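You operate a simulated robot arm through the tools that you are given. There is no shell and no other tool.

You are at the controls of a simulated robot arm. One attempt, no reset.

Task
Open the oat bin, scoop two loads into the short jar, stow the scoop, shut bin and jar.
Fine: oat scoop, back in its pot; spill nothing; other scoops, teal handles and the tall jar stay.

The check looks at the end state, three seconds after you hand in, the way a careful person would. Anything else that was tipped, shoved, dropped, spilled or broken makes it a failure.

Robot
A 7-joint arm with a two-finger parallel gripper, fixed in place. Base frame: the origin is on the floor under the middle of its stand, x ahead of it, y to its left, z up. Readings come in mm, degrees, newtons and seconds.
With the tool pointing down near the work surface it reaches from about 100 to 700 mm from the base axis. Its first joint turns from -166.0 to 166.0 degrees. Payload 1.57 kg.
Tool frame: the origin (TCP) lies between the finger pads and is the grasp point; the fingertips stand 30 mm ahead of it; z points along the fingers, y is the line along which they close. The gripper opens to 110 mm. The fingers are 24 mm wide and 12 mm thick; the gripper's body (48 by 112 mm) begins 78 mm behind the TCP.
Orientation is that of the tool frame in the base frame, as [roll, pitch, yaw] about the fixed x, y, z axes, in that order (R = Rz(yaw) Ry(pitch) Rx(roll)). With the fingers straight down and closing along the base's y, the tool's x points along the base's -x, its y along +y and its z along -z.

Tools
- The arm moves only by the tool play_rows. Its argument "steps" is a list of rows, each an object of numbers (a shift or turn left out is 0, a gripper value left out holds the last): "x", "y", "z": the shift along the base's x, y, z in units of 300 mm (1.0 is 300 mm); "ax", "ay", "az": the turn, a rotation vector about the base's x, y, z in units of 45 degrees (1.0 is 45 degrees). In form: [{"x": .., "y": .., "z": .., "ax": .., "ay": .., "az": ..}, ...]. A call has 1 to 20 rows; each row is the pose to reach, as a shift and turn from the pose commanded when the call began. "grip" is the gripper command, from -1 (shut) to 1 (fully open), values between in proportion, set as the call begins (left out, the last holds). A call with a number of a shift or a turn outside -1 to 1 is refused whole. A row lasts 0.2 s, in which the tool goes at most 50 mm and 8.6 degrees; a call with a longer step from one row to the next is refused whole, and so is a gripper value outside its range. Where a pose cannot be reached the arm comes as near as it can. A force on the tool above 90 N (or 10 N above the force at the start of the call, whichever is more), or a blocked arm, ends the call early, and 0.2 s more pass. Each finger travels about 45 mm/s and halts on what it meets, pressing with about 21 N; the grip force reading is that of the motor and also rises with nothing between the fingers. The clock runs only during rows and for 0.2 s after the last one: add rows that repeat a pose to give the fingers time. The reply holds the time, the measured pose of the TCP, the force on the tool along the base axes, the opening and the grip force, in the units named above and with some noise, with the torque about the TCP (base axes, N m) and any sound that the robot's microphone picked up.
- Cameras (640 x 400 px; columns grow to the right, rows downward): "scene" is fixed at [220.8, -650.6, 1419]; the picture's right is [0.97, -0.23, 0.00], its down [-0.08, -0.36, -0.93] and it looks along [0.21, 0.90, -0.37] (base axes); focal length 312 px, centre (320, 200). "wrist" rides on the gripper at [70, 16, -141] in the tool frame; the picture's right is [-0.23, 0.97, 0.00], its down [-0.86, -0.20, -0.48] and it looks along [-0.47, -0.11, 0.88] (tool axes); focal length 222 px, centre (320, 200). There is no depth. A picture from a camera that has moved, and an enlarged one, comes with that camera's place and axes in the base frame and with its lens.
- snapshot(camera): a new picture of that camera. It takes no simulated time.
- raise_lower(by): slides the trunk up (or, below 0, down) by that many mm; the arm rides with it, the base frame stays. It gives what a move gives, with no picture.
- inspect(camera, box): a new picture of the part [left, top, right, bottom] of that camera's present view, enlarged. It takes no simulated time.
- job_done(): hands the job in; it is judged then, once.

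Places have to be worked out from the pictures, the camera data and where the tool is seen. Open the gripper and draw the arm clear of the work before you hand the job in, unless the task says otherwise.

The tools are called after "Emit:" as name(argument=value, ...) on one line, values as JSON. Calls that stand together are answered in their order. play_rows: Moves the arm, as the interface text tells. Its arguments: {"type":"object","properties":{"steps":{"type":"array","items":{"type":"object","properties":{"x":{"type":"number"},"y":{"type":"number"},"z":{"type":"number"},"ax":{"type":"number"},"ay":{"type":"number"},"az":{"type":"number"}}}},"grip":{"type":"number"}},"required":["steps"]} The other tools are called the same way: raise_lower (by) moves the trunk up or down; snapshot (camera) takes a picture; inspect (camera, box) takes an enlarged picture of a part of a camera's view; job_done () hands the job in.

At the start:

```text
t: 0.0
ee_pos: [180.9, 453.5, 1209.9]
ee_rot: [-180.0, 0.0, 180.0]
contact_force: [-0.1, -0.5, -0.2]
ft_torque: [-0.02, 0.02, 0.03]
gripper_width: 110.1
grasp_force: 0.1
trunk travel left (down, up): [-500.0, 90.0]
```

scene: 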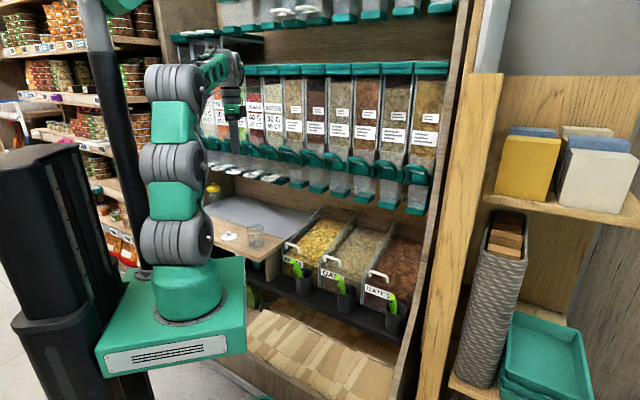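
wrist: 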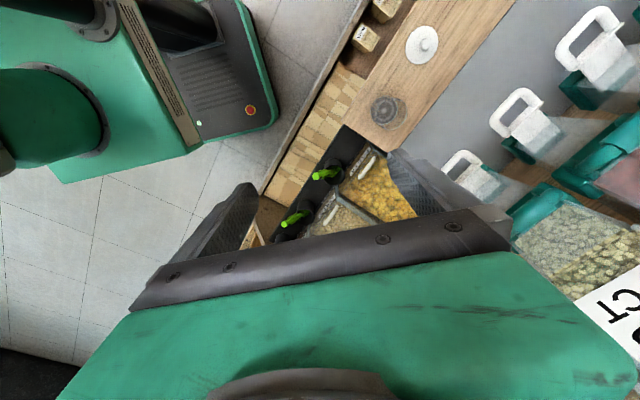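

I'll start by looking closely at the bins, the pots and the jars in the scene view.

Emit:
inspect(camera="scene", box=[260, 200, 440, 340])

Emit:
inspect(camera="scene", box=[190, 160, 310, 280])

Emit:
inspect(camera="wrist", box=[240, 0, 480, 260])

```text
2.86 times, centred on (350, 270) of scene
camera zoom: at [220.8, -650.6, 1419.0], right [0.97, -0.23, 0.0], down [-0.08, -0.36, -0.93], along [0.21, 0.9, -0.37], focal length 891 px, centre (234, 0)
```

zoom: 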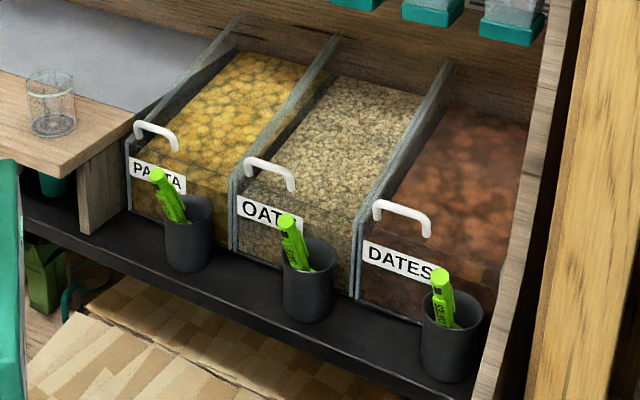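

```text
3.33 times, centred on (250, 220) of scene
camera zoom: at [220.8, -650.6, 1419.0], right [0.97, -0.23, 0.0], down [-0.08, -0.36, -0.93], along [0.21, 0.9, -0.37], focal length 1039 px, centre (553, 133)
```

zoom: 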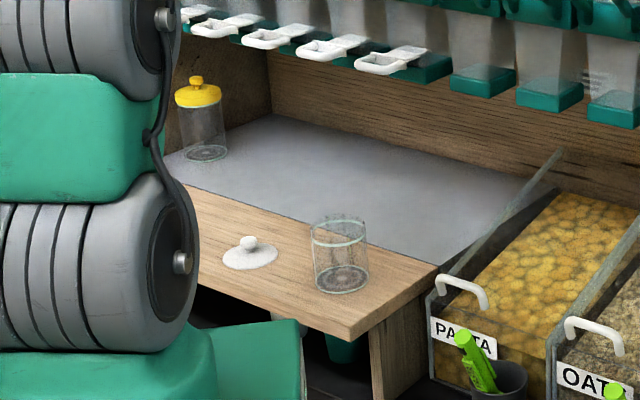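

```text
1.54 times, centred on (360, 130) of wrist
camera zoom: at [112.0, 469.4, 1352.4], right [0.23, 0.97, 0.0], down [0.86, -0.2, 0.48], along [0.47, -0.11, -0.88], focal length 342 px, centre (258, 308)
```

zoom: 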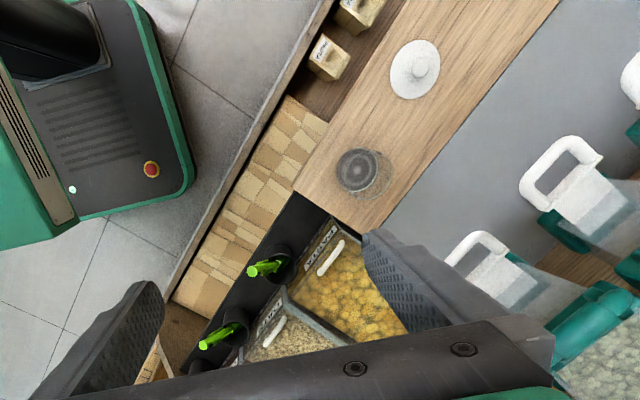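

The scene picture shows three bins (pasta, oats, dates), each with a white lid handle and a pot with a green scoop. The open short jar and its white-knob lid stand on the wood counter at about (225, 614, 720). The shelf front seems to run at 45° to the base axes, so I'll turn the tool 45° to square up with it and move sideways for a better look.

Emit:
play_rows(steps=[{"x": 0.057, "y": -0.056, "az": 0.125}, {"x": 0.114, "y": -0.112, "az": 0.25}, {"x": 0.171, "y": -0.169, "az": 0.375}, {"x": 0.228, "y": -0.225, "az": 0.5}, {"x": 0.285, "y": -0.281, "az": 0.625}, {"x": 0.342, "y": -0.337, "az": 0.75}, {"x": 0.4, "y": -0.394, "az": 0.875}, {"x": 0.457, "y": -0.45, "az": 1.0}, {"x": 0.457, "y": -0.45, "az": 1.0}])

Emit:
snapshot(camera="wrist")

Emit:
snapshot(camera="scene")

```text
t: 2.0
ee_pos: [317.7, 317.7, 1209.5]
ee_rot: [180.0, 0.0, -134.9]
contact_force: [0.4, 0.2, -0.2]
ft_torque: [0.0, -0.03, 0.01]
gripper_width: 110.1
grasp_force: 0.1
trunk travel left (down, up): [-500.0, 90.0]
```

```text
taken
camera wrist: at [257.4, 279.2, 1352.6], right [-0.53, 0.85, 0.0], down [0.75, 0.46, 0.48], along [0.41, 0.25, -0.88], focal length 222 px, centre (320, 200)
```

wrist: 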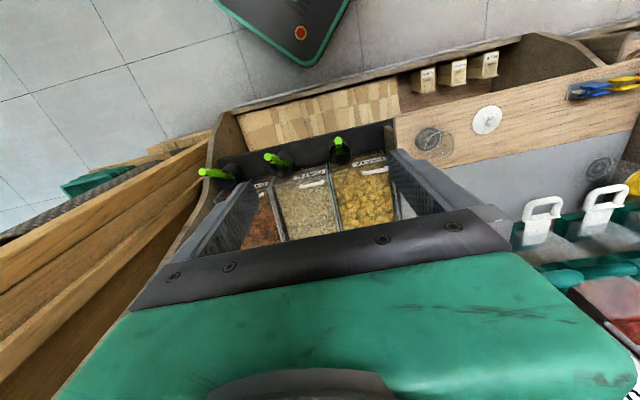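

```text
taken
```

scene: 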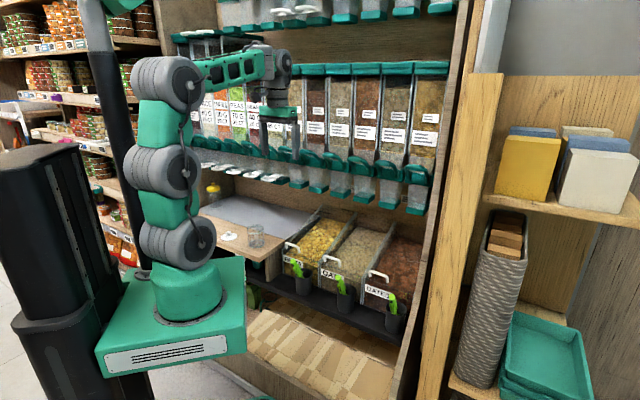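

The view is now roughly square to the row. I'll enlarge the important regions from both cameras so I can triangulate them.

Emit:
inspect(camera="wrist", box=[180, 110, 420, 260])

Emit:
inspect(camera="wrist", box=[380, 60, 640, 222])

Emit:
inspect(camera="scene", box=[300, 220, 396, 280])

Emit:
inspect(camera="scene", box=[310, 255, 406, 315])

```text
2.67 times, centred on (300, 185) of wrist
camera zoom: at [257.4, 279.2, 1352.6], right [-0.53, 0.85, 0.0], down [0.75, 0.46, 0.48], along [0.41, 0.25, -0.88], focal length 592 px, centre (373, 240)
```

zoom: 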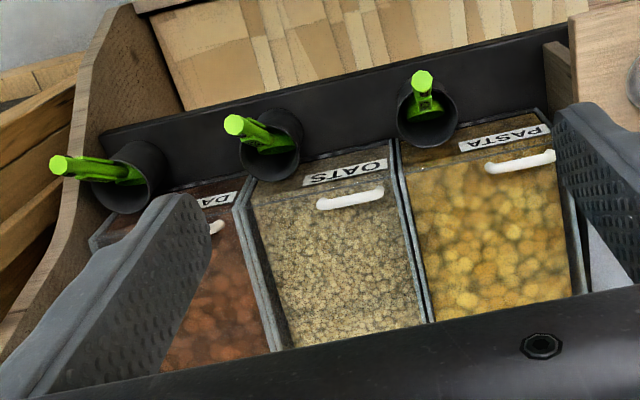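

```text
2.46 times, centred on (510, 141) of wrist
camera zoom: at [257.4, 279.2, 1352.6], right [-0.53, 0.85, 0.0], down [0.75, 0.46, 0.48], along [0.41, 0.25, -0.88], focal length 547 px, centre (-148, 345)
```

zoom: 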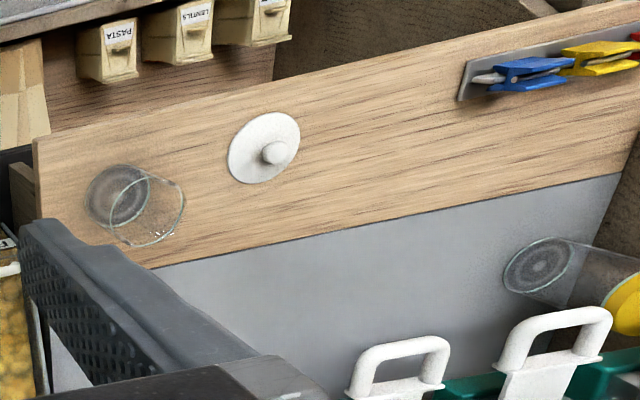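

```text
6.67 times, centred on (348, 250) of scene
camera zoom: at [220.8, -650.6, 1419.0], right [0.97, -0.23, 0.0], down [-0.08, -0.36, -0.93], along [0.21, 0.9, -0.37], focal length 2078 px, centre (133, -133)
```

zoom: 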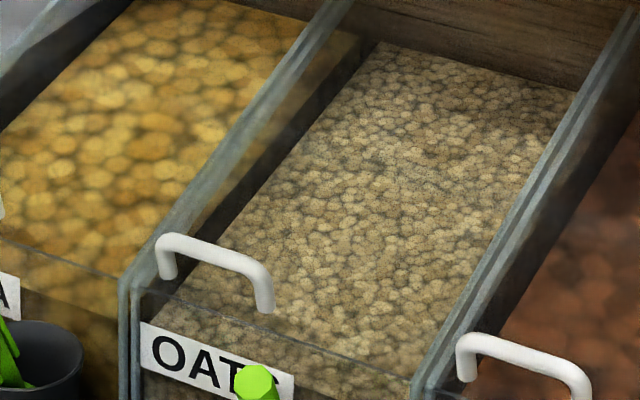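

```text
6.67 times, centred on (358, 285) of scene
camera zoom: at [220.8, -650.6, 1419.0], right [0.97, -0.23, 0.0], down [-0.08, -0.36, -0.93], along [0.21, 0.9, -0.37], focal length 2078 px, centre (67, -367)
```

zoom: 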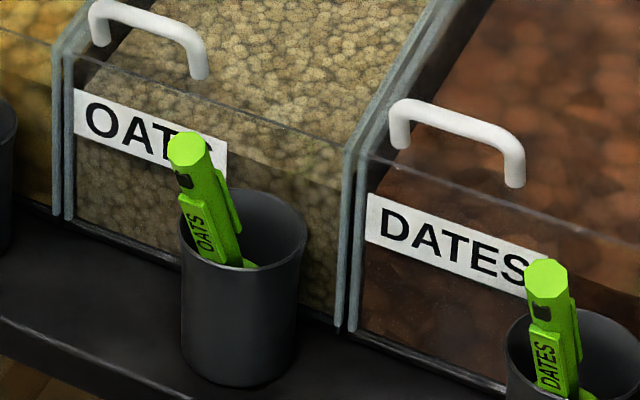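

I want to check the cameras against the known tool position, so I'll zoom in on the gripper in the scene view.

Emit:
inspect(camera="scene", box=[240, 90, 336, 150])

Emit:
inspect(camera="scene", box=[240, 120, 304, 160])

```text
6.67 times, centred on (288, 120) of scene
camera zoom: at [220.8, -650.6, 1419.0], right [0.97, -0.23, 0.0], down [-0.08, -0.36, -0.93], along [0.21, 0.9, -0.37], focal length 2078 px, centre (533, 733)
```

zoom: 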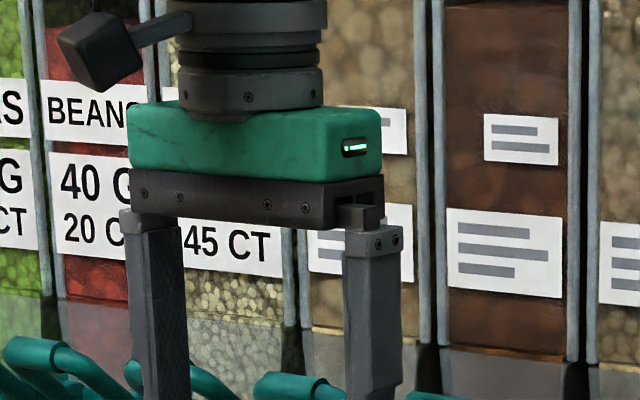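

```text
10.00 times, centred on (272, 140) of scene
camera zoom: at [220.8, -650.6, 1419.0], right [0.97, -0.23, 0.0], down [-0.08, -0.36, -0.93], along [0.21, 0.9, -0.37], focal length 3117 px, centre (800, 800)
```

zoom: 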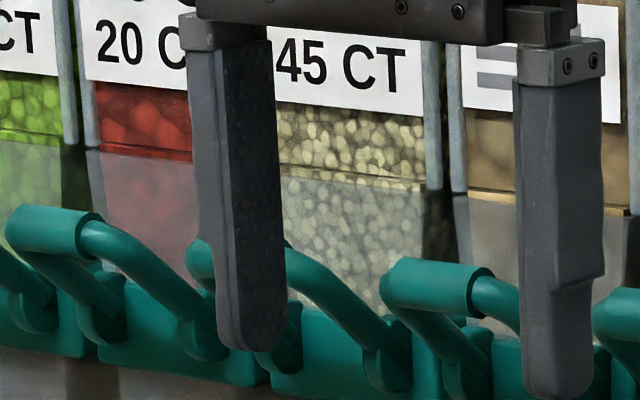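

The scene camera agrees with the known fingertips to within a pixel, so I trust it. The oat lid handle comes out near (520, 408, 723). Next I'll bring the wrist camera closer over the oat bin and its pot, staying well clear of the dispensers.

Emit:
play_rows(steps=[{"x": 0.07, "y": 0.0, "z": -0.1}, {"x": 0.14, "y": 0.0, "z": -0.2}, {"x": 0.21, "y": 0.0, "z": -0.3}, {"x": 0.28, "y": 0.0, "z": -0.4}, {"x": 0.35, "y": 0.0, "z": -0.5}, {"x": 0.4, "y": 0.0, "z": -0.6}, {"x": 0.4, "y": 0.0, "z": -0.7}, {"x": 0.4, "y": 0.0, "z": -0.7}])

Emit:
snapshot(camera="wrist")

Emit:
snapshot(camera="scene")

```text
t: 3.8
ee_pos: [437.6, 319.5, 1001.9]
ee_rot: [-180.0, 0.0, -135.0]
contact_force: [0.0, 0.5, 0.3]
ft_torque: [0.0, 0.01, -0.02]
gripper_width: 109.7
grasp_force: 0.0
trunk travel left (down, up): [-500.0, 90.0]
```

```text
taken
camera wrist: at [377.6, 281.0, 1143.5], right [-0.53, 0.85, 0.0], down [0.75, 0.46, 0.48], along [0.41, 0.25, -0.88], focal length 222 px, centre (320, 200)
```

wrist: 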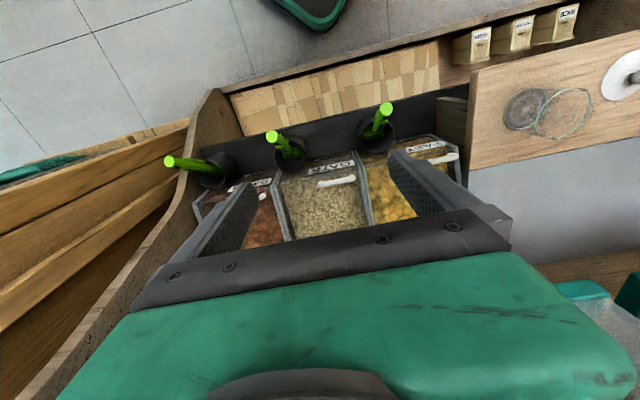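

```text
taken
```

scene: 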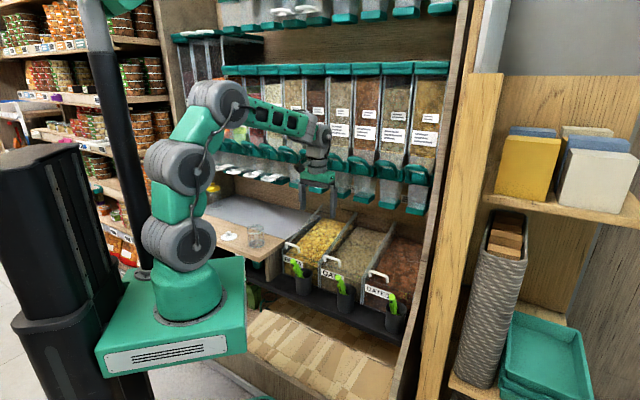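

I'll zoom in on the pots and lid handles from this closer viewpoint.

Emit:
inspect(camera="wrist", box=[220, 100, 380, 200])

Emit:
inspect(camera="wrist", box=[480, 30, 640, 180])

Emit:
inspect(camera="scene", box=[310, 235, 374, 275])

Emit:
inspect(camera="scene", box=[320, 265, 384, 315])

Emit:
inspect(camera="scene", box=[210, 210, 290, 260])

```text
4.00 times, centred on (300, 150) of wrist
camera zoom: at [377.6, 281.0, 1143.5], right [-0.53, 0.85, 0.0], down [0.75, 0.46, 0.48], along [0.41, 0.25, -0.88], focal length 888 px, centre (400, 400)
```

zoom: 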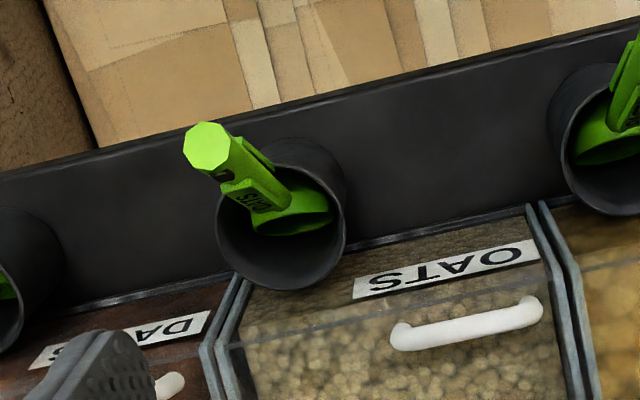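

```text
2.67 times, centred on (560, 105) of wrist
camera zoom: at [377.6, 281.0, 1143.5], right [-0.53, 0.85, 0.0], down [0.75, 0.46, 0.48], along [0.41, 0.25, -0.88], focal length 592 px, centre (-320, 453)
```

zoom: 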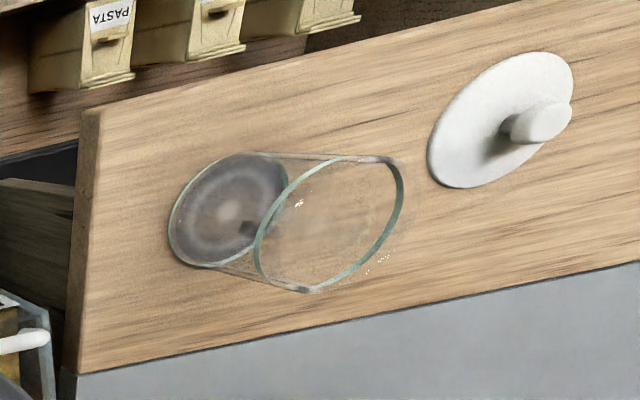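

```text
10.00 times, centred on (342, 255) of scene
camera zoom: at [220.8, -650.6, 1419.0], right [0.97, -0.23, 0.0], down [-0.08, -0.36, -0.93], along [0.21, 0.9, -0.37], focal length 3117 px, centre (100, -350)
```

zoom: 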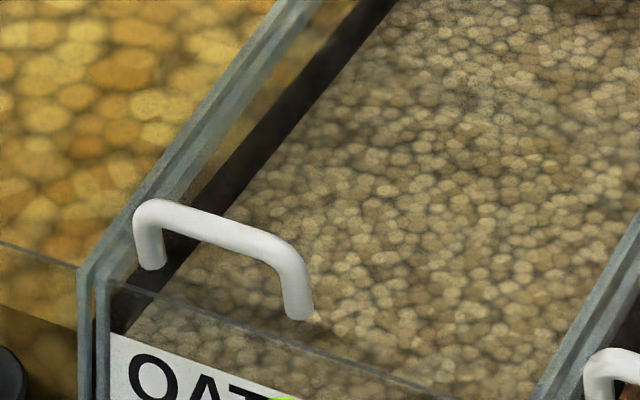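

```text
8.00 times, centred on (352, 290) of scene
camera zoom: at [220.8, -650.6, 1419.0], right [0.97, -0.23, 0.0], down [-0.08, -0.36, -0.93], along [0.21, 0.9, -0.37], focal length 2494 px, centre (64, -520)
```

zoom: 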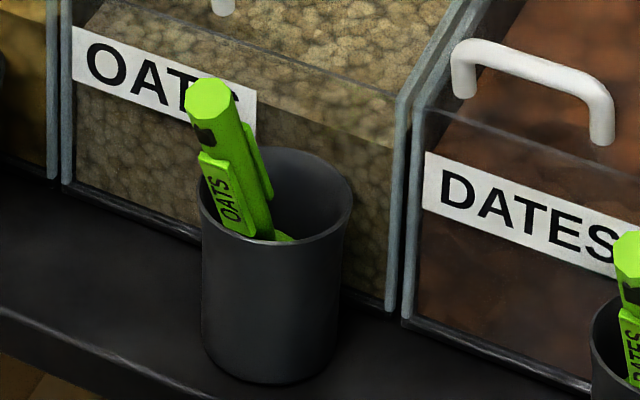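

```text
8.00 times, centred on (250, 235) of scene
camera zoom: at [220.8, -650.6, 1419.0], right [0.97, -0.23, 0.0], down [-0.08, -0.36, -0.93], along [0.21, 0.9, -0.37], focal length 2494 px, centre (880, -80)
```

zoom: 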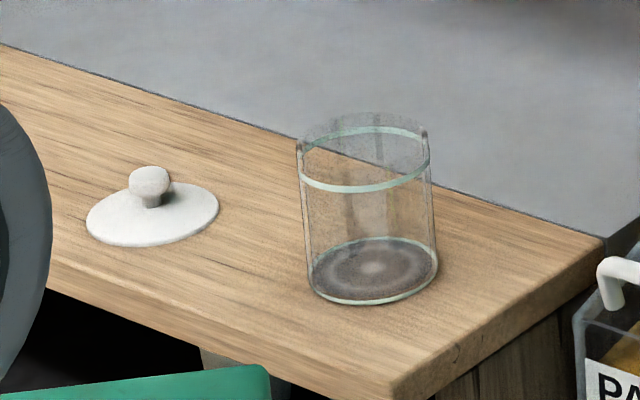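

The lid handle bar now measures about (495, 430)–(544, 381) at z≈723, running along e=(0.707,−0.707). To see how the lid is hinged at the back, I'll tilt the tool toward the shelf and look in from lower down.

Emit:
play_rows(steps=[{"z": -0.04, "ax": 0.098, "ay": -0.098}, {"z": -0.08, "ax": 0.196, "ay": -0.196}, {"z": -0.12, "ax": 0.295, "ay": -0.295}, {"z": -0.16, "ax": 0.393, "ay": -0.393}, {"z": -0.2, "ax": 0.491, "ay": -0.491}, {"z": -0.24, "ax": 0.589, "ay": -0.589}, {"z": -0.28, "ax": 0.688, "ay": -0.688}, {"z": -0.32, "ax": 0.786, "ay": -0.786}, {"z": -0.32, "ax": 0.786, "ay": -0.786}])

Emit:
snapshot(camera="wrist")

Emit:
snapshot(camera="scene")

```text
t: 5.8
ee_pos: [437.7, 316.4, 903.0]
ee_rot: [180.0, 50.0, -134.9]
contact_force: [0.4, -0.5, 0.7]
ft_torque: [0.01, 0.0, 0.0]
gripper_width: 110.0
grasp_force: 0.1
trunk travel left (down, up): [-500.0, 90.0]
```

```text
taken
camera wrist: at [318.4, 219.0, 940.8], right [-0.59, 0.79, 0.17], down [0.27, -0.01, 0.96], along [0.76, 0.61, -0.21], focal length 222 px, centre (320, 200)
```

wrist: 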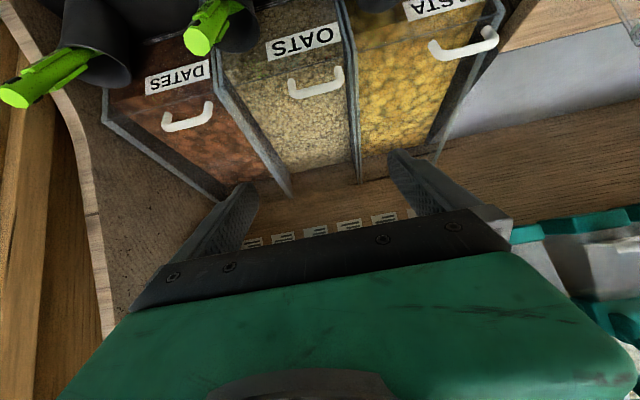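

```text
taken
```

scene: 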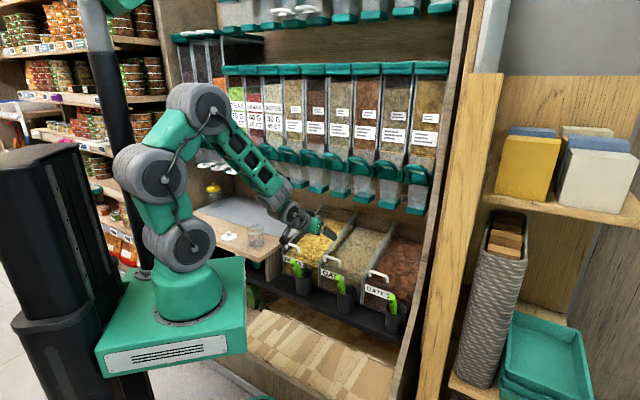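

The whole bin row is visible now, upside down. I'll zoom in on the oat bin and its back end.

Emit:
inspect(camera="wrist", box=[180, 0, 380, 125])

Emit:
inspect(camera="wrist", box=[220, 110, 420, 235])

```text
3.20 times, centred on (280, 62) of wrist
camera zoom: at [318.4, 219.0, 940.8], right [-0.59, 0.79, 0.17], down [0.27, -0.01, 0.96], along [0.76, 0.61, -0.21], focal length 711 px, centre (448, 640)
```

zoom: 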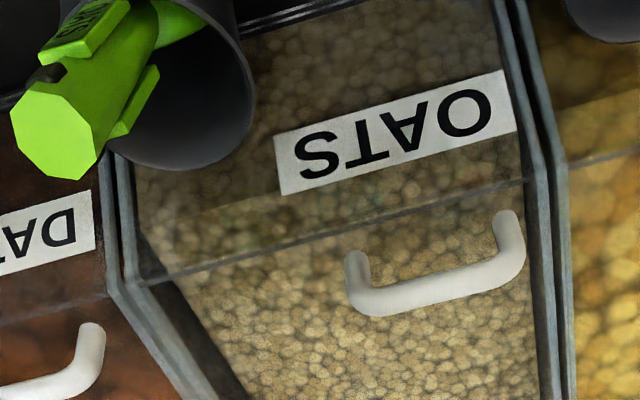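

```text
3.20 times, centred on (320, 172) of wrist
camera zoom: at [318.4, 219.0, 940.8], right [-0.59, 0.79, 0.17], down [0.27, -0.01, 0.96], along [0.76, 0.61, -0.21], focal length 711 px, centre (320, 288)
```

zoom: 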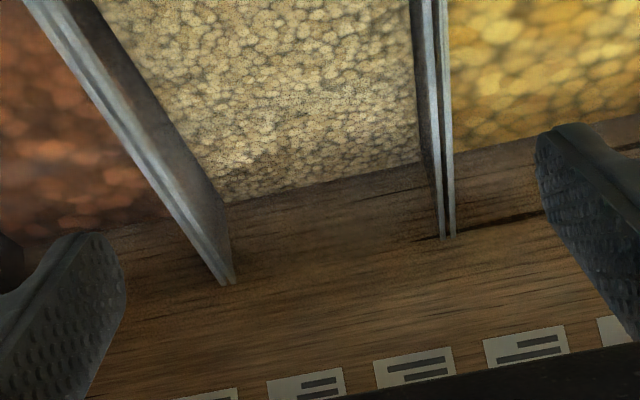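

The bins run back from n≈646 to n≈1003 with side walls that rise toward the back. I still need to know where the lid ends or hinges, so I'll enlarge the lid surface.

Emit:
inspect(camera="wrist", box=[250, 90, 362, 160])

Emit:
inspect(camera="wrist", box=[250, 150, 378, 230])

Emit:
inspect(camera="scene", box=[330, 180, 426, 240])

Emit:
inspect(camera="wrist", box=[0, 0, 260, 160])

```text
5.71 times, centred on (306, 125) of wrist
camera zoom: at [318.4, 219.0, 940.8], right [-0.59, 0.79, 0.17], down [0.27, -0.01, 0.96], along [0.76, 0.61, -0.21], focal length 1269 px, centre (400, 629)
```

zoom: 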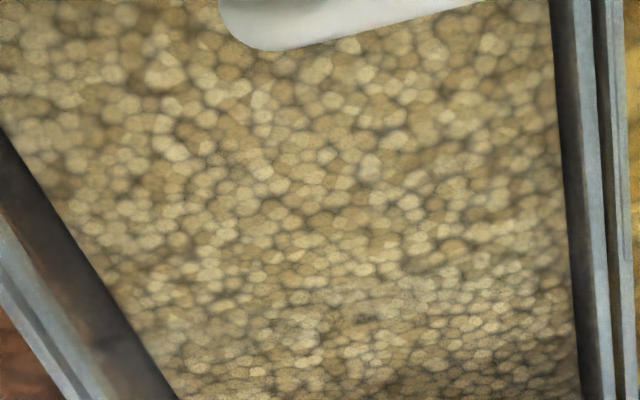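

```text
5.00 times, centred on (314, 190) of wrist
camera zoom: at [318.4, 219.0, 940.8], right [-0.59, 0.79, 0.17], down [0.27, -0.01, 0.96], along [0.76, 0.61, -0.21], focal length 1111 px, centre (350, 250)
```

zoom: 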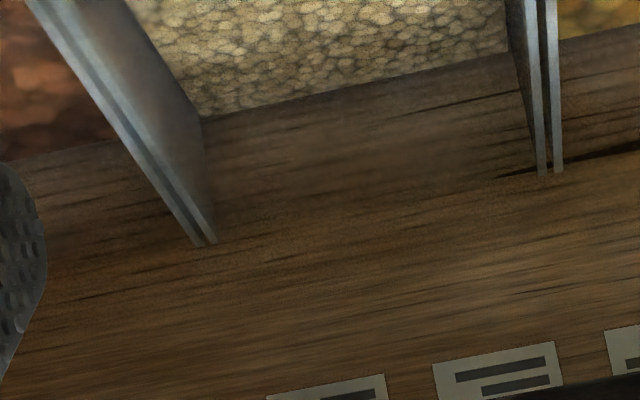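

```text
6.67 times, centred on (378, 210) of scene
camera zoom: at [220.8, -650.6, 1419.0], right [0.97, -0.23, 0.0], down [-0.08, -0.36, -0.93], along [0.21, 0.9, -0.37], focal length 2078 px, centre (-67, 133)
```

zoom: 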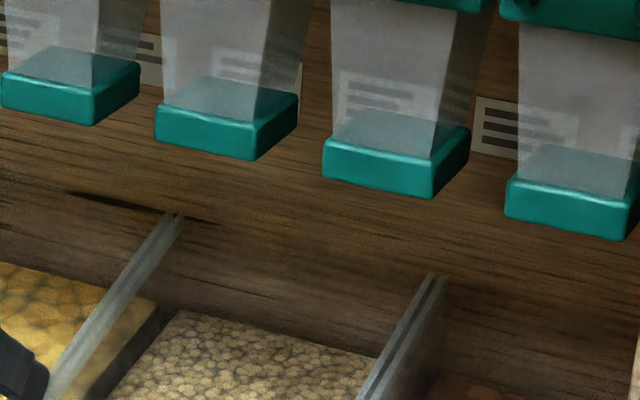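

```text
2.46 times, centred on (130, 80) of wrist
camera zoom: at [318.4, 219.0, 940.8], right [-0.59, 0.79, 0.17], down [0.27, -0.01, 0.96], along [0.76, 0.61, -0.21], focal length 547 px, centre (788, 495)
```

zoom: 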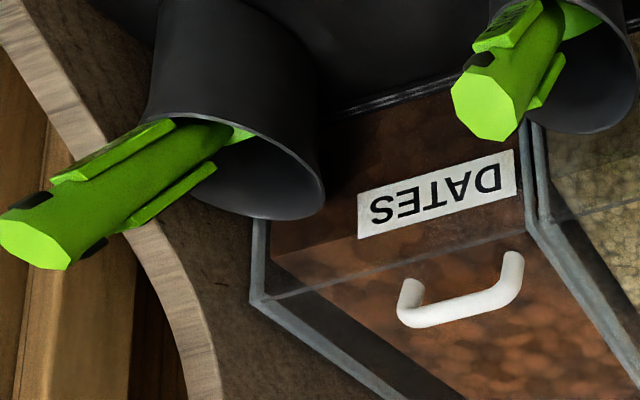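

No seam shows in the lid, so it is probably a single clear panel hinged at the back, which makes clearance to the dispensers above it important. I'll zoom on the dispenser undersides to place them.

Emit:
inspect(camera="wrist", box=[480, 100, 640, 300])

Emit:
inspect(camera="scene", box=[200, 140, 360, 240])

Emit:
inspect(camera="scene", box=[300, 130, 460, 230])

```text
2.00 times, centred on (560, 200) of wrist
camera zoom: at [318.4, 219.0, 940.8], right [-0.59, 0.79, 0.17], down [0.27, -0.01, 0.96], along [0.76, 0.61, -0.21], focal length 444 px, centre (-160, 200)
```

zoom: 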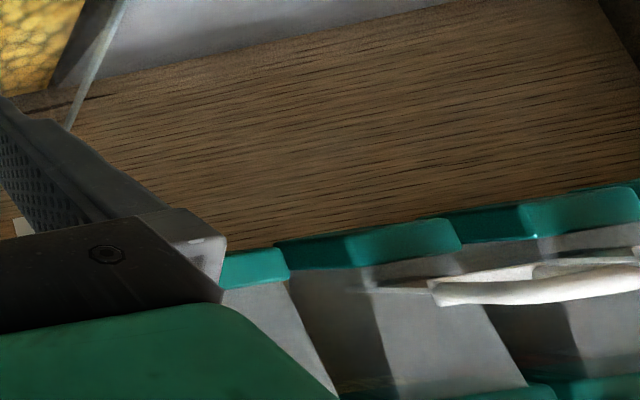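

```text
4.00 times, centred on (280, 190) of scene
camera zoom: at [220.8, -650.6, 1419.0], right [0.97, -0.23, 0.0], down [-0.08, -0.36, -0.93], along [0.21, 0.9, -0.37], focal length 1247 px, centre (480, 240)
```

zoom: 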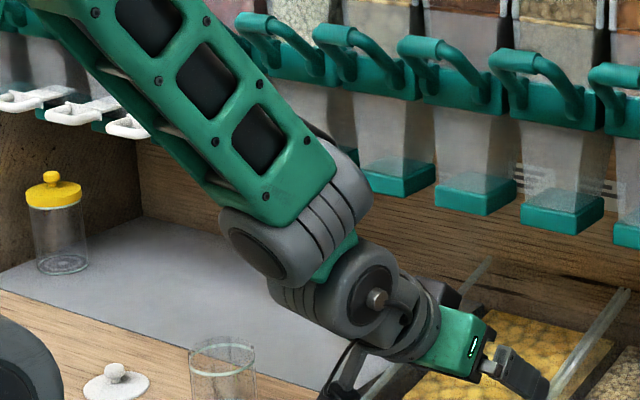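

```text
4.00 times, centred on (380, 180) of scene
camera zoom: at [220.8, -650.6, 1419.0], right [0.97, -0.23, 0.0], down [-0.08, -0.36, -0.93], along [0.21, 0.9, -0.37], focal length 1247 px, centre (80, 280)
```

zoom: 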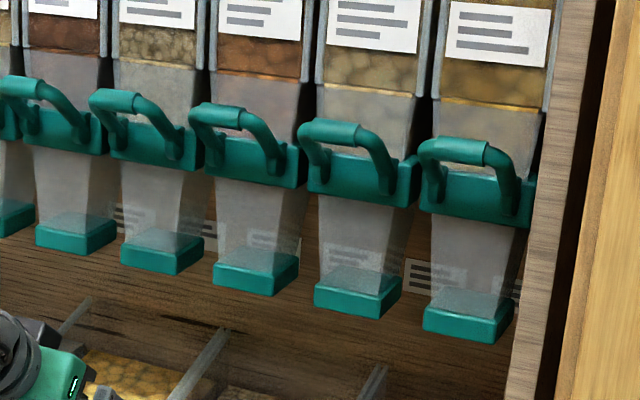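

The dispenser loops stick out to about n≈662 at z≈995 and the trays bottom out near z≈965. I'll come at the lid handle tilted from the front with the fingers straddling its two posts along e. First I'll go to a pre-grasp point 70 mm short of it.

Emit:
play_rows(steps=[{"x": 0.0295, "y": 0.0328, "z": -0.078, "ax": -0.0314, "ay": 0.0314}, {"x": 0.059, "y": 0.0656, "z": -0.156, "ax": -0.0628, "ay": 0.0628}, {"x": 0.0885, "y": 0.0984, "z": -0.234, "ax": -0.0943, "ay": 0.0943}, {"x": 0.118, "y": 0.1312, "z": -0.312, "ax": -0.1257, "ay": 0.1257}, {"x": 0.1473, "y": 0.164, "z": -0.3897, "ax": -0.1571, "ay": 0.1571}, {"x": 0.1473, "y": 0.164, "z": -0.3897, "ax": -0.1571, "ay": 0.1571}])

Emit:
snapshot(camera="wrist")

Emit:
inspect(camera="scene", box=[260, 170, 420, 310])

```text
t: 7.2
ee_pos: [483.7, 368.1, 784.7]
ee_rot: [180.0, 39.9, -135.1]
contact_force: [0.3, 0.4, 0.8]
ft_torque: [0.02, 0.0, 0.01]
gripper_width: 109.9
grasp_force: 0.1
trunk travel left (down, up): [-500.0, 90.0]
```

```text
taken
camera wrist: at [369.7, 276.7, 850.5], right [-0.57, 0.81, 0.15], down [0.39, 0.11, 0.92], along [0.73, 0.57, -0.37], focal length 222 px, centre (320, 200)
```

wrist: 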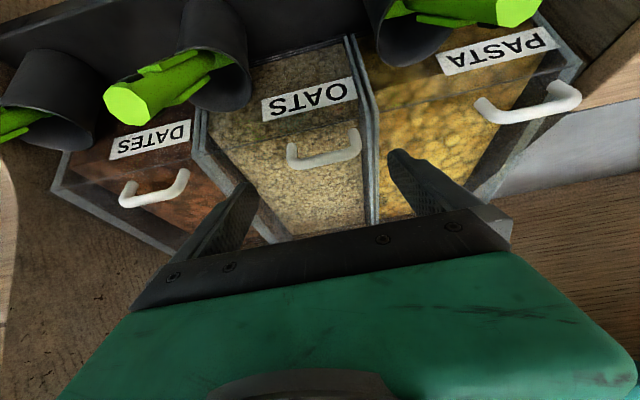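

```text
2.86 times, centred on (340, 240) of scene
camera zoom: at [220.8, -650.6, 1419.0], right [0.97, -0.23, 0.0], down [-0.08, -0.36, -0.93], along [0.21, 0.9, -0.37], focal length 891 px, centre (263, 86)
```

zoom: 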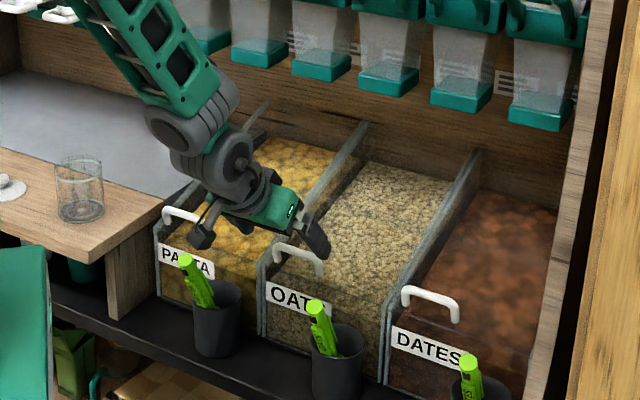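

The handle projects exactly where I measured it, so the alignment is good. I'll advance 70 mm along the finger direction so the fingers straddle the handle posts.

Emit:
play_rows(steps=[{"x": 0.027, "y": 0.027, "z": -0.045}, {"x": 0.053, "y": 0.053, "z": -0.089}, {"x": 0.08, "y": 0.08, "z": -0.134}, {"x": 0.106, "y": 0.106, "z": -0.178}, {"x": 0.106, "y": 0.106, "z": -0.178}])

Emit:
snapshot(camera="wrist")

Emit:
inspect(camera="scene", box=[300, 215, 380, 265])

```text
t: 8.4
ee_pos: [513.9, 400.3, 734.0]
ee_rot: [-180.0, 40.0, -135.0]
contact_force: [0.3, 0.0, 0.3]
ft_torque: [-0.02, 0.01, 0.0]
gripper_width: 110.2
grasp_force: 0.0
trunk travel left (down, up): [-500.0, 90.0]
```

```text
taken
camera wrist: at [401.1, 309.6, 798.8], right [-0.57, 0.81, 0.15], down [0.39, 0.1, 0.92], along [0.73, 0.57, -0.37], focal length 222 px, centre (320, 200)
```

wrist: 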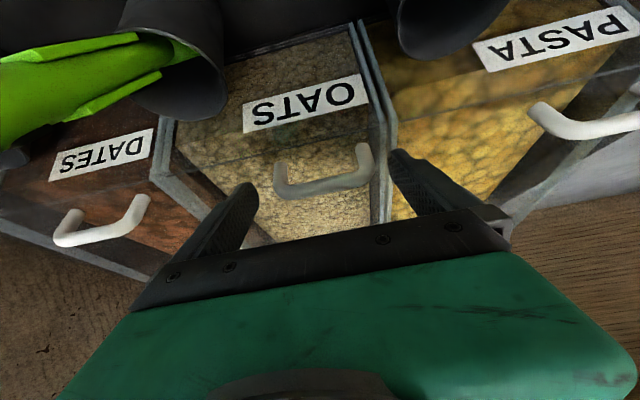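

```text
8.00 times, centred on (340, 240) of scene
camera zoom: at [220.8, -650.6, 1419.0], right [0.97, -0.23, 0.0], down [-0.08, -0.36, -0.93], along [0.21, 0.9, -0.37], focal length 2494 px, centre (160, -120)
```

zoom: 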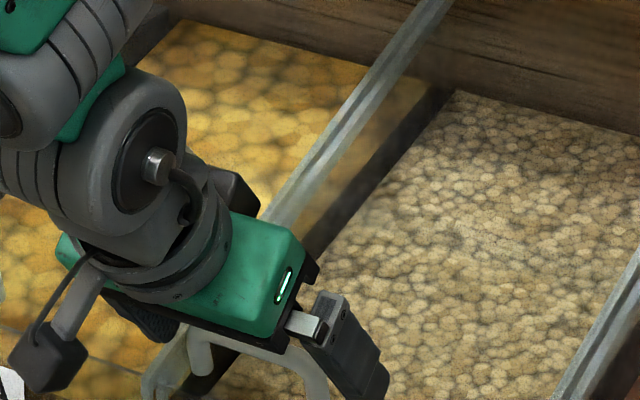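

In the scene zoom the left finger looks partly see-through near the divider. I'll look closer before closing the gripper.

Emit:
inspect(camera="scene", box=[308, 248, 356, 278])

Emit:
inspect(camera="wrist", box=[240, 120, 480, 260])

```text
13.33 times, centred on (332, 263) of scene
camera zoom: at [220.8, -650.6, 1419.0], right [0.97, -0.23, 0.0], down [-0.08, -0.36, -0.93], along [0.21, 0.9, -0.37], focal length 4156 px, centre (160, -640)
```

zoom: 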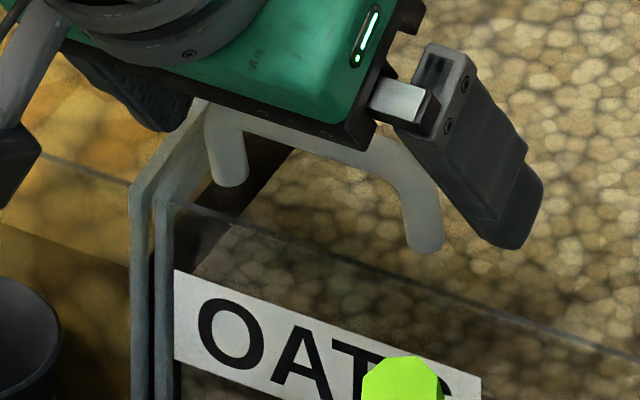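

```text
2.67 times, centred on (360, 190) of wrist
camera zoom: at [401.1, 309.6, 798.8], right [-0.57, 0.81, 0.15], down [0.39, 0.1, 0.92], along [0.73, 0.57, -0.37], focal length 592 px, centre (213, 227)
```

zoom: 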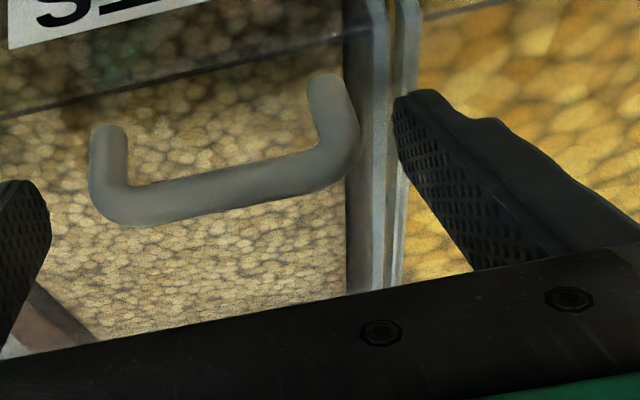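

The fingers straddle both handle posts with clear gaps. I'll close the gripper onto the posts.

Emit:
play_rows(steps=[{}, {}, {}, {}, {}], grip=-1)

Emit:
snapshot(camera="wrist")

```text
t: 9.6
ee_pos: [511.9, 401.3, 734.7]
ee_rot: [179.8, 39.9, -134.9]
contact_force: [-15.9, 20.4, -1.5]
ft_torque: [0.17, 0.02, 0.56]
gripper_width: 80.4
grasp_force: 44.1
trunk travel left (down, up): [-500.0, 90.0]
```

```text
taken
camera wrist: at [399.3, 311.2, 798.9], right [-0.57, 0.81, 0.15], down [0.39, 0.1, 0.92], along [0.73, 0.58, -0.37], focal length 222 px, centre (320, 200)
```

wrist: 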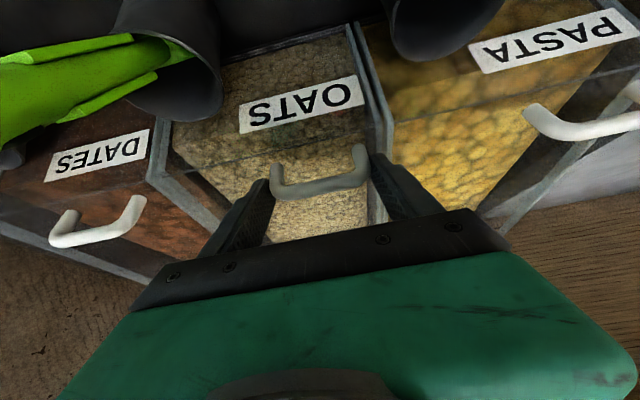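

The grip closed at 80 mm with about 26 N of side load along −e, so I'm roughly 2 mm off-centre. I'll shift the command slightly to relieve that before lifting.

Emit:
play_rows(steps=[{"x": -0.0025, "y": 0.0025}, {"x": -0.005, "y": 0.005}, {"x": -0.005, "y": 0.005}])

```text
t: 10.4
ee_pos: [511.1, 401.9, 735.1]
ee_rot: [180.0, 40.0, -135.1]
contact_force: [-9.8, 12.8, -1.0]
ft_torque: [0.67, 0.82, 0.48]
gripper_width: 80.5
grasp_force: 45.5
trunk travel left (down, up): [-500.0, 90.0]
```

The side load has dropped to 16 N. I'll shift a little more and start a small 12 mm lift along the expected arc to see how the lid moves.

Emit:
play_rows(steps=[{"x": -0.005, "y": 0.005}, {"x": -0.007, "y": 0.004, "z": 0.01}, {"x": -0.0085, "y": 0.0025, "z": 0.02}, {"x": -0.01, "y": 0.001, "z": 0.03}, {"x": -0.0115, "y": -0.0005, "z": 0.04}, {"x": -0.0115, "y": -0.0005, "z": 0.04}])

Emit:
snapshot(camera="wrist")

Emit:
inspect(camera="scene", box=[300, 200, 428, 290])

```text
t: 11.8
ee_pos: [510.2, 399.2, 741.1]
ee_rot: [-180.0, 39.5, -135.1]
contact_force: [5.0, 5.1, -31.3]
ft_torque: [-0.16, 0.38, 0.12]
gripper_width: 80.2
grasp_force: 44.8
trunk travel left (down, up): [-500.0, 90.0]
```

```text
taken
camera wrist: at [396.4, 309.3, 807.6], right [-0.56, 0.81, 0.14], down [0.39, 0.11, 0.91], along [0.73, 0.57, -0.38], focal length 222 px, centre (320, 200)
```

wrist: 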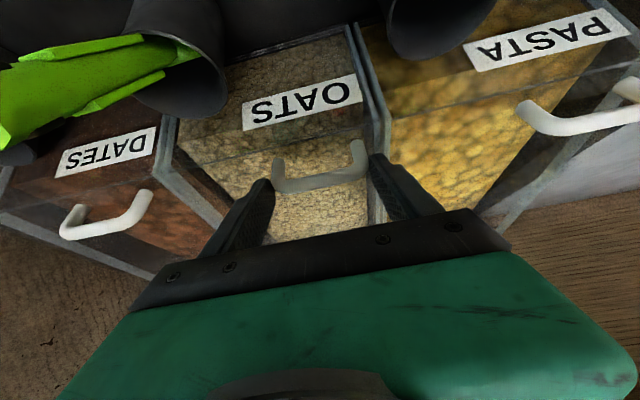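

```text
4.44 times, centred on (364, 245) of scene
camera zoom: at [220.8, -650.6, 1419.0], right [0.97, -0.23, 0.0], down [-0.08, -0.36, -0.93], along [0.21, 0.9, -0.37], focal length 1385 px, centre (124, 0)
```

zoom: 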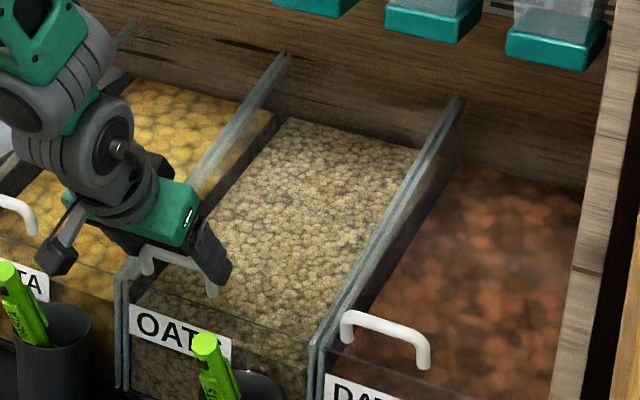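

The lift gave 31 N downward with only 6 mm of motion, so the lid is either stiff or damped, or it slides. I'll hold here a moment to see whether the force relaxes.

Emit:
play_rows(steps=[{}, {}, {}, {}, {}])

Emit:
inspect(camera="wrist", box=[240, 80, 440, 205])

Emit:
inspect(camera="scene", box=[308, 238, 372, 278])

```text
t: 13.0
ee_pos: [509.5, 401.0, 743.7]
ee_rot: [180.0, 39.7, -135.0]
contact_force: [7.7, 2.5, -31.0]
ft_torque: [-0.3, 0.42, -0.06]
gripper_width: 80.1
grasp_force: 45.3
trunk travel left (down, up): [-500.0, 90.0]
```

```text
3.20 times, centred on (340, 142) of wrist
camera zoom: at [397.7, 310.5, 808.8], right [-0.56, 0.81, 0.15], down [0.39, 0.11, 0.91], along [0.73, 0.57, -0.38], focal length 711 px, centre (256, 384)
```

zoom: 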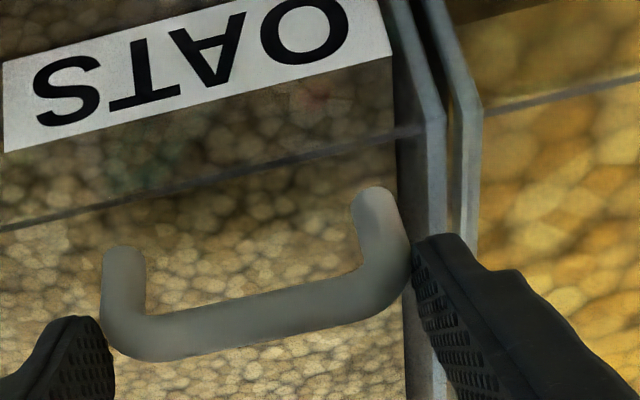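

```text
10.00 times, centred on (340, 258) of scene
camera zoom: at [220.8, -650.6, 1419.0], right [0.97, -0.23, 0.0], down [-0.08, -0.36, -0.93], along [0.21, 0.9, -0.37], focal length 3117 px, centre (120, -380)
```

zoom: 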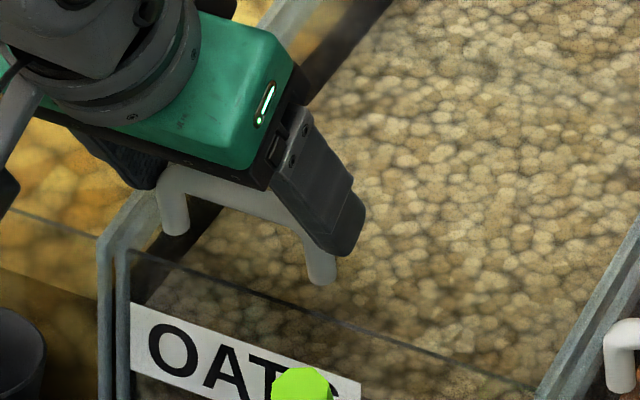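

In the scene view the handle has moved less than 2 mm, so the fingers were slipping up the posts at about 31 N and the lid doesn't simply lift here. I'll settle back down and test whether it slides along its slope instead.

Emit:
play_rows(steps=[{"x": 0.002, "y": 0.002, "z": -0.02}, {"x": 0.004, "y": 0.004, "z": -0.04}, {"x": 0.004, "y": 0.004, "z": -0.04}])

Emit:
play_rows(steps=[{"x": -0.012, "y": -0.012, "z": -0.004}, {"x": -0.024, "y": -0.024, "z": -0.008}, {"x": -0.024, "y": -0.024, "z": -0.008}, {"x": -0.024, "y": -0.024, "z": -0.008}])

Emit:
inspect(camera="scene", box=[308, 238, 372, 278])

```text
t: 13.8
ee_pos: [512.6, 403.7, 742.2]
ee_rot: [-179.8, 40.9, -135.1]
contact_force: [-0.7, -12.6, 37.7]
ft_torque: [0.19, -0.38, -0.03]
gripper_width: 80.0
grasp_force: 45.2
trunk travel left (down, up): [-500.0, 90.0]
```

```text
t: 14.8
ee_pos: [509.1, 398.8, 736.5]
ee_rot: [-179.9, 41.0, -135.0]
contact_force: [29.1, 11.1, 17.2]
ft_torque: [0.8, -0.94, 0.11]
gripper_width: 80.2
grasp_force: 45.0
trunk travel left (down, up): [-500.0, 90.0]
```

```text
10.00 times, centred on (340, 258) of scene
camera zoom: at [220.8, -650.6, 1419.0], right [0.97, -0.23, 0.0], down [-0.08, -0.36, -0.93], along [0.21, 0.9, -0.37], focal length 3117 px, centre (120, -380)
```

zoom: 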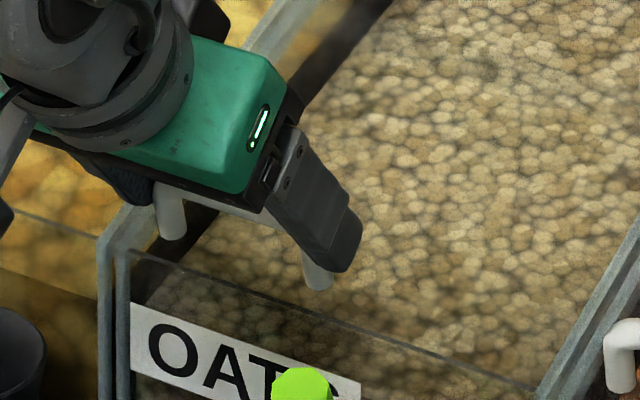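

Pulling toward the robot also just loads up to about 28 N with no slide. I'll test pushing the handle back along the slope.

Emit:
play_rows(steps=[{"x": 0.012, "y": 0.012, "z": 0.004}, {"x": 0.024, "y": 0.024, "z": 0.008}, {"x": 0.036, "y": 0.036, "z": 0.013}, {"x": 0.048, "y": 0.048, "z": 0.018}, {"x": 0.048, "y": 0.048, "z": 0.018}])

Emit:
inspect(camera="scene", box=[308, 238, 372, 278])

```text
t: 16.0
ee_pos: [516.7, 407.6, 737.7]
ee_rot: [180.0, 40.2, -135.0]
contact_force: [-1.7, -15.3, 35.9]
ft_torque: [-0.03, -0.14, -0.15]
gripper_width: 80.5
grasp_force: 45.1
trunk travel left (down, up): [-500.0, 90.0]
```

```text
10.00 times, centred on (340, 258) of scene
camera zoom: at [220.8, -650.6, 1419.0], right [0.97, -0.23, 0.0], down [-0.08, -0.36, -0.93], along [0.21, 0.9, -0.37], focal length 3117 px, centre (120, -380)
```

zoom: 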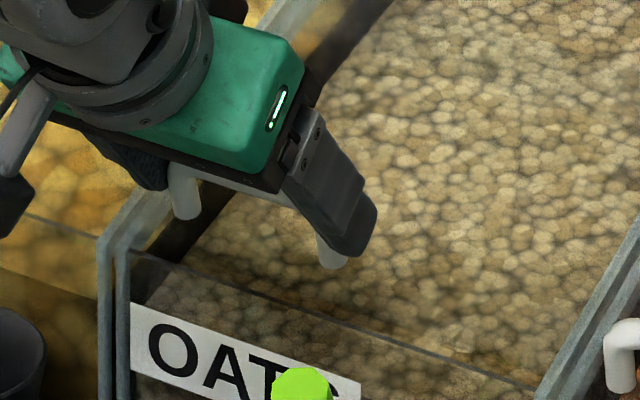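

The handle posts moved about 11 mm back and up along the slope, so this is a sliding lid. I'll relieve the downward load and keep pushing up-slope, watching the forces.

Emit:
play_rows(steps=[{"z": 0.01}, {"x": 0.023, "y": 0.023, "z": 0.0185}, {"x": 0.046, "y": 0.046, "z": 0.027}, {"x": 0.069, "y": 0.069, "z": 0.0355}, {"x": 0.069, "y": 0.069, "z": 0.0355}])

Emit:
snapshot(camera="scene")

Emit:
inspect(camera="scene", box=[300, 200, 428, 290])

```text
t: 17.2
ee_pos: [538.7, 429.5, 745.4]
ee_rot: [-180.0, 39.9, -135.0]
contact_force: [2.8, -7.0, 6.4]
ft_torque: [-0.46, 0.29, -0.33]
gripper_width: 80.6
grasp_force: 45.0
trunk travel left (down, up): [-500.0, 90.0]
```

```text
taken
```

scene: 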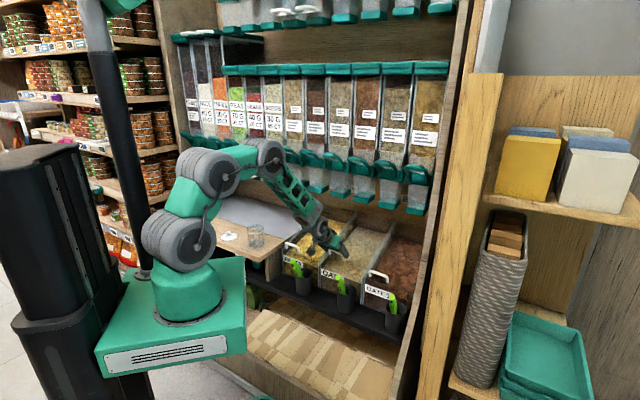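

```text
4.44 times, centred on (364, 245) of scene
camera zoom: at [220.8, -650.6, 1419.0], right [0.97, -0.23, 0.0], down [-0.08, -0.36, -0.93], along [0.21, 0.9, -0.37], focal length 1385 px, centre (124, 0)
```

zoom: 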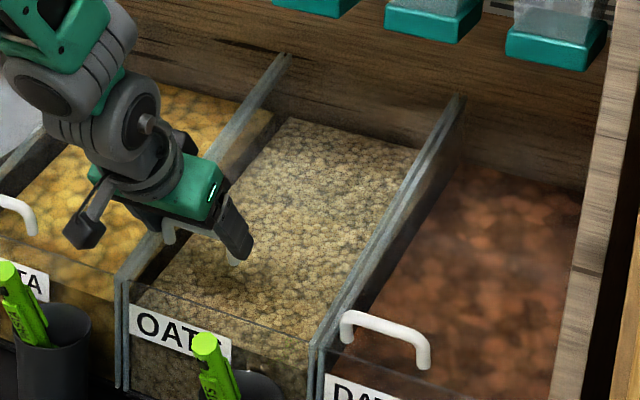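

The lid slides freely now with less than 10 N. I'll keep pushing up-slope and tilt the tool further back to stay clear of the dispenser trays.

Emit:
play_rows(steps=[{"x": 0.0264, "y": 0.0264, "z": 0.0087, "ax": 0.0314, "ay": -0.0314}, {"x": 0.0528, "y": 0.0528, "z": 0.0173, "ax": 0.0628, "ay": -0.0628}, {"x": 0.0792, "y": 0.0792, "z": 0.026, "ax": 0.0943, "ay": -0.0943}, {"x": 0.1056, "y": 0.1056, "z": 0.0347, "ax": 0.1257, "ay": -0.1257}, {"x": 0.132, "y": 0.132, "z": 0.0433, "ax": 0.1571, "ay": -0.1571}, {"x": 0.132, "y": 0.132, "z": 0.0433, "ax": 0.1571, "ay": -0.1571}])

Emit:
inspect(camera="scene", box=[260, 160, 452, 280])

Emit:
snapshot(camera="wrist")

```text
t: 18.6
ee_pos: [578.9, 469.9, 760.3]
ee_rot: [-179.9, 50.1, -135.1]
contact_force: [9.6, -9.2, 0.5]
ft_torque: [-0.54, 0.31, -0.25]
gripper_width: 80.4
grasp_force: 45.1
trunk travel left (down, up): [-500.0, 90.0]
```

```text
3.33 times, centred on (356, 220) of scene
camera zoom: at [220.8, -650.6, 1419.0], right [0.97, -0.23, 0.0], down [-0.08, -0.36, -0.93], along [0.21, 0.9, -0.37], focal length 1039 px, centre (200, 133)
```

zoom: 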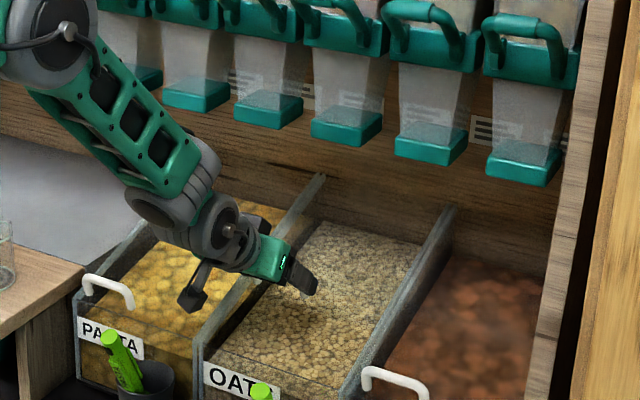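

```text
taken
camera wrist: at [459.2, 372.6, 798.4], right [-0.58, 0.79, 0.17], down [0.27, -0.01, 0.96], along [0.77, 0.61, -0.21], focal length 222 px, centre (320, 200)
```

wrist: 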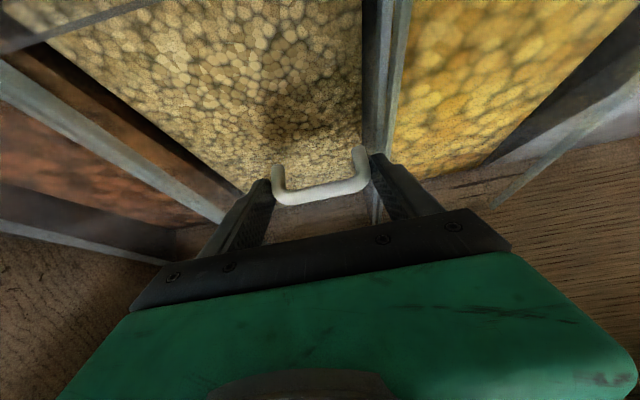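

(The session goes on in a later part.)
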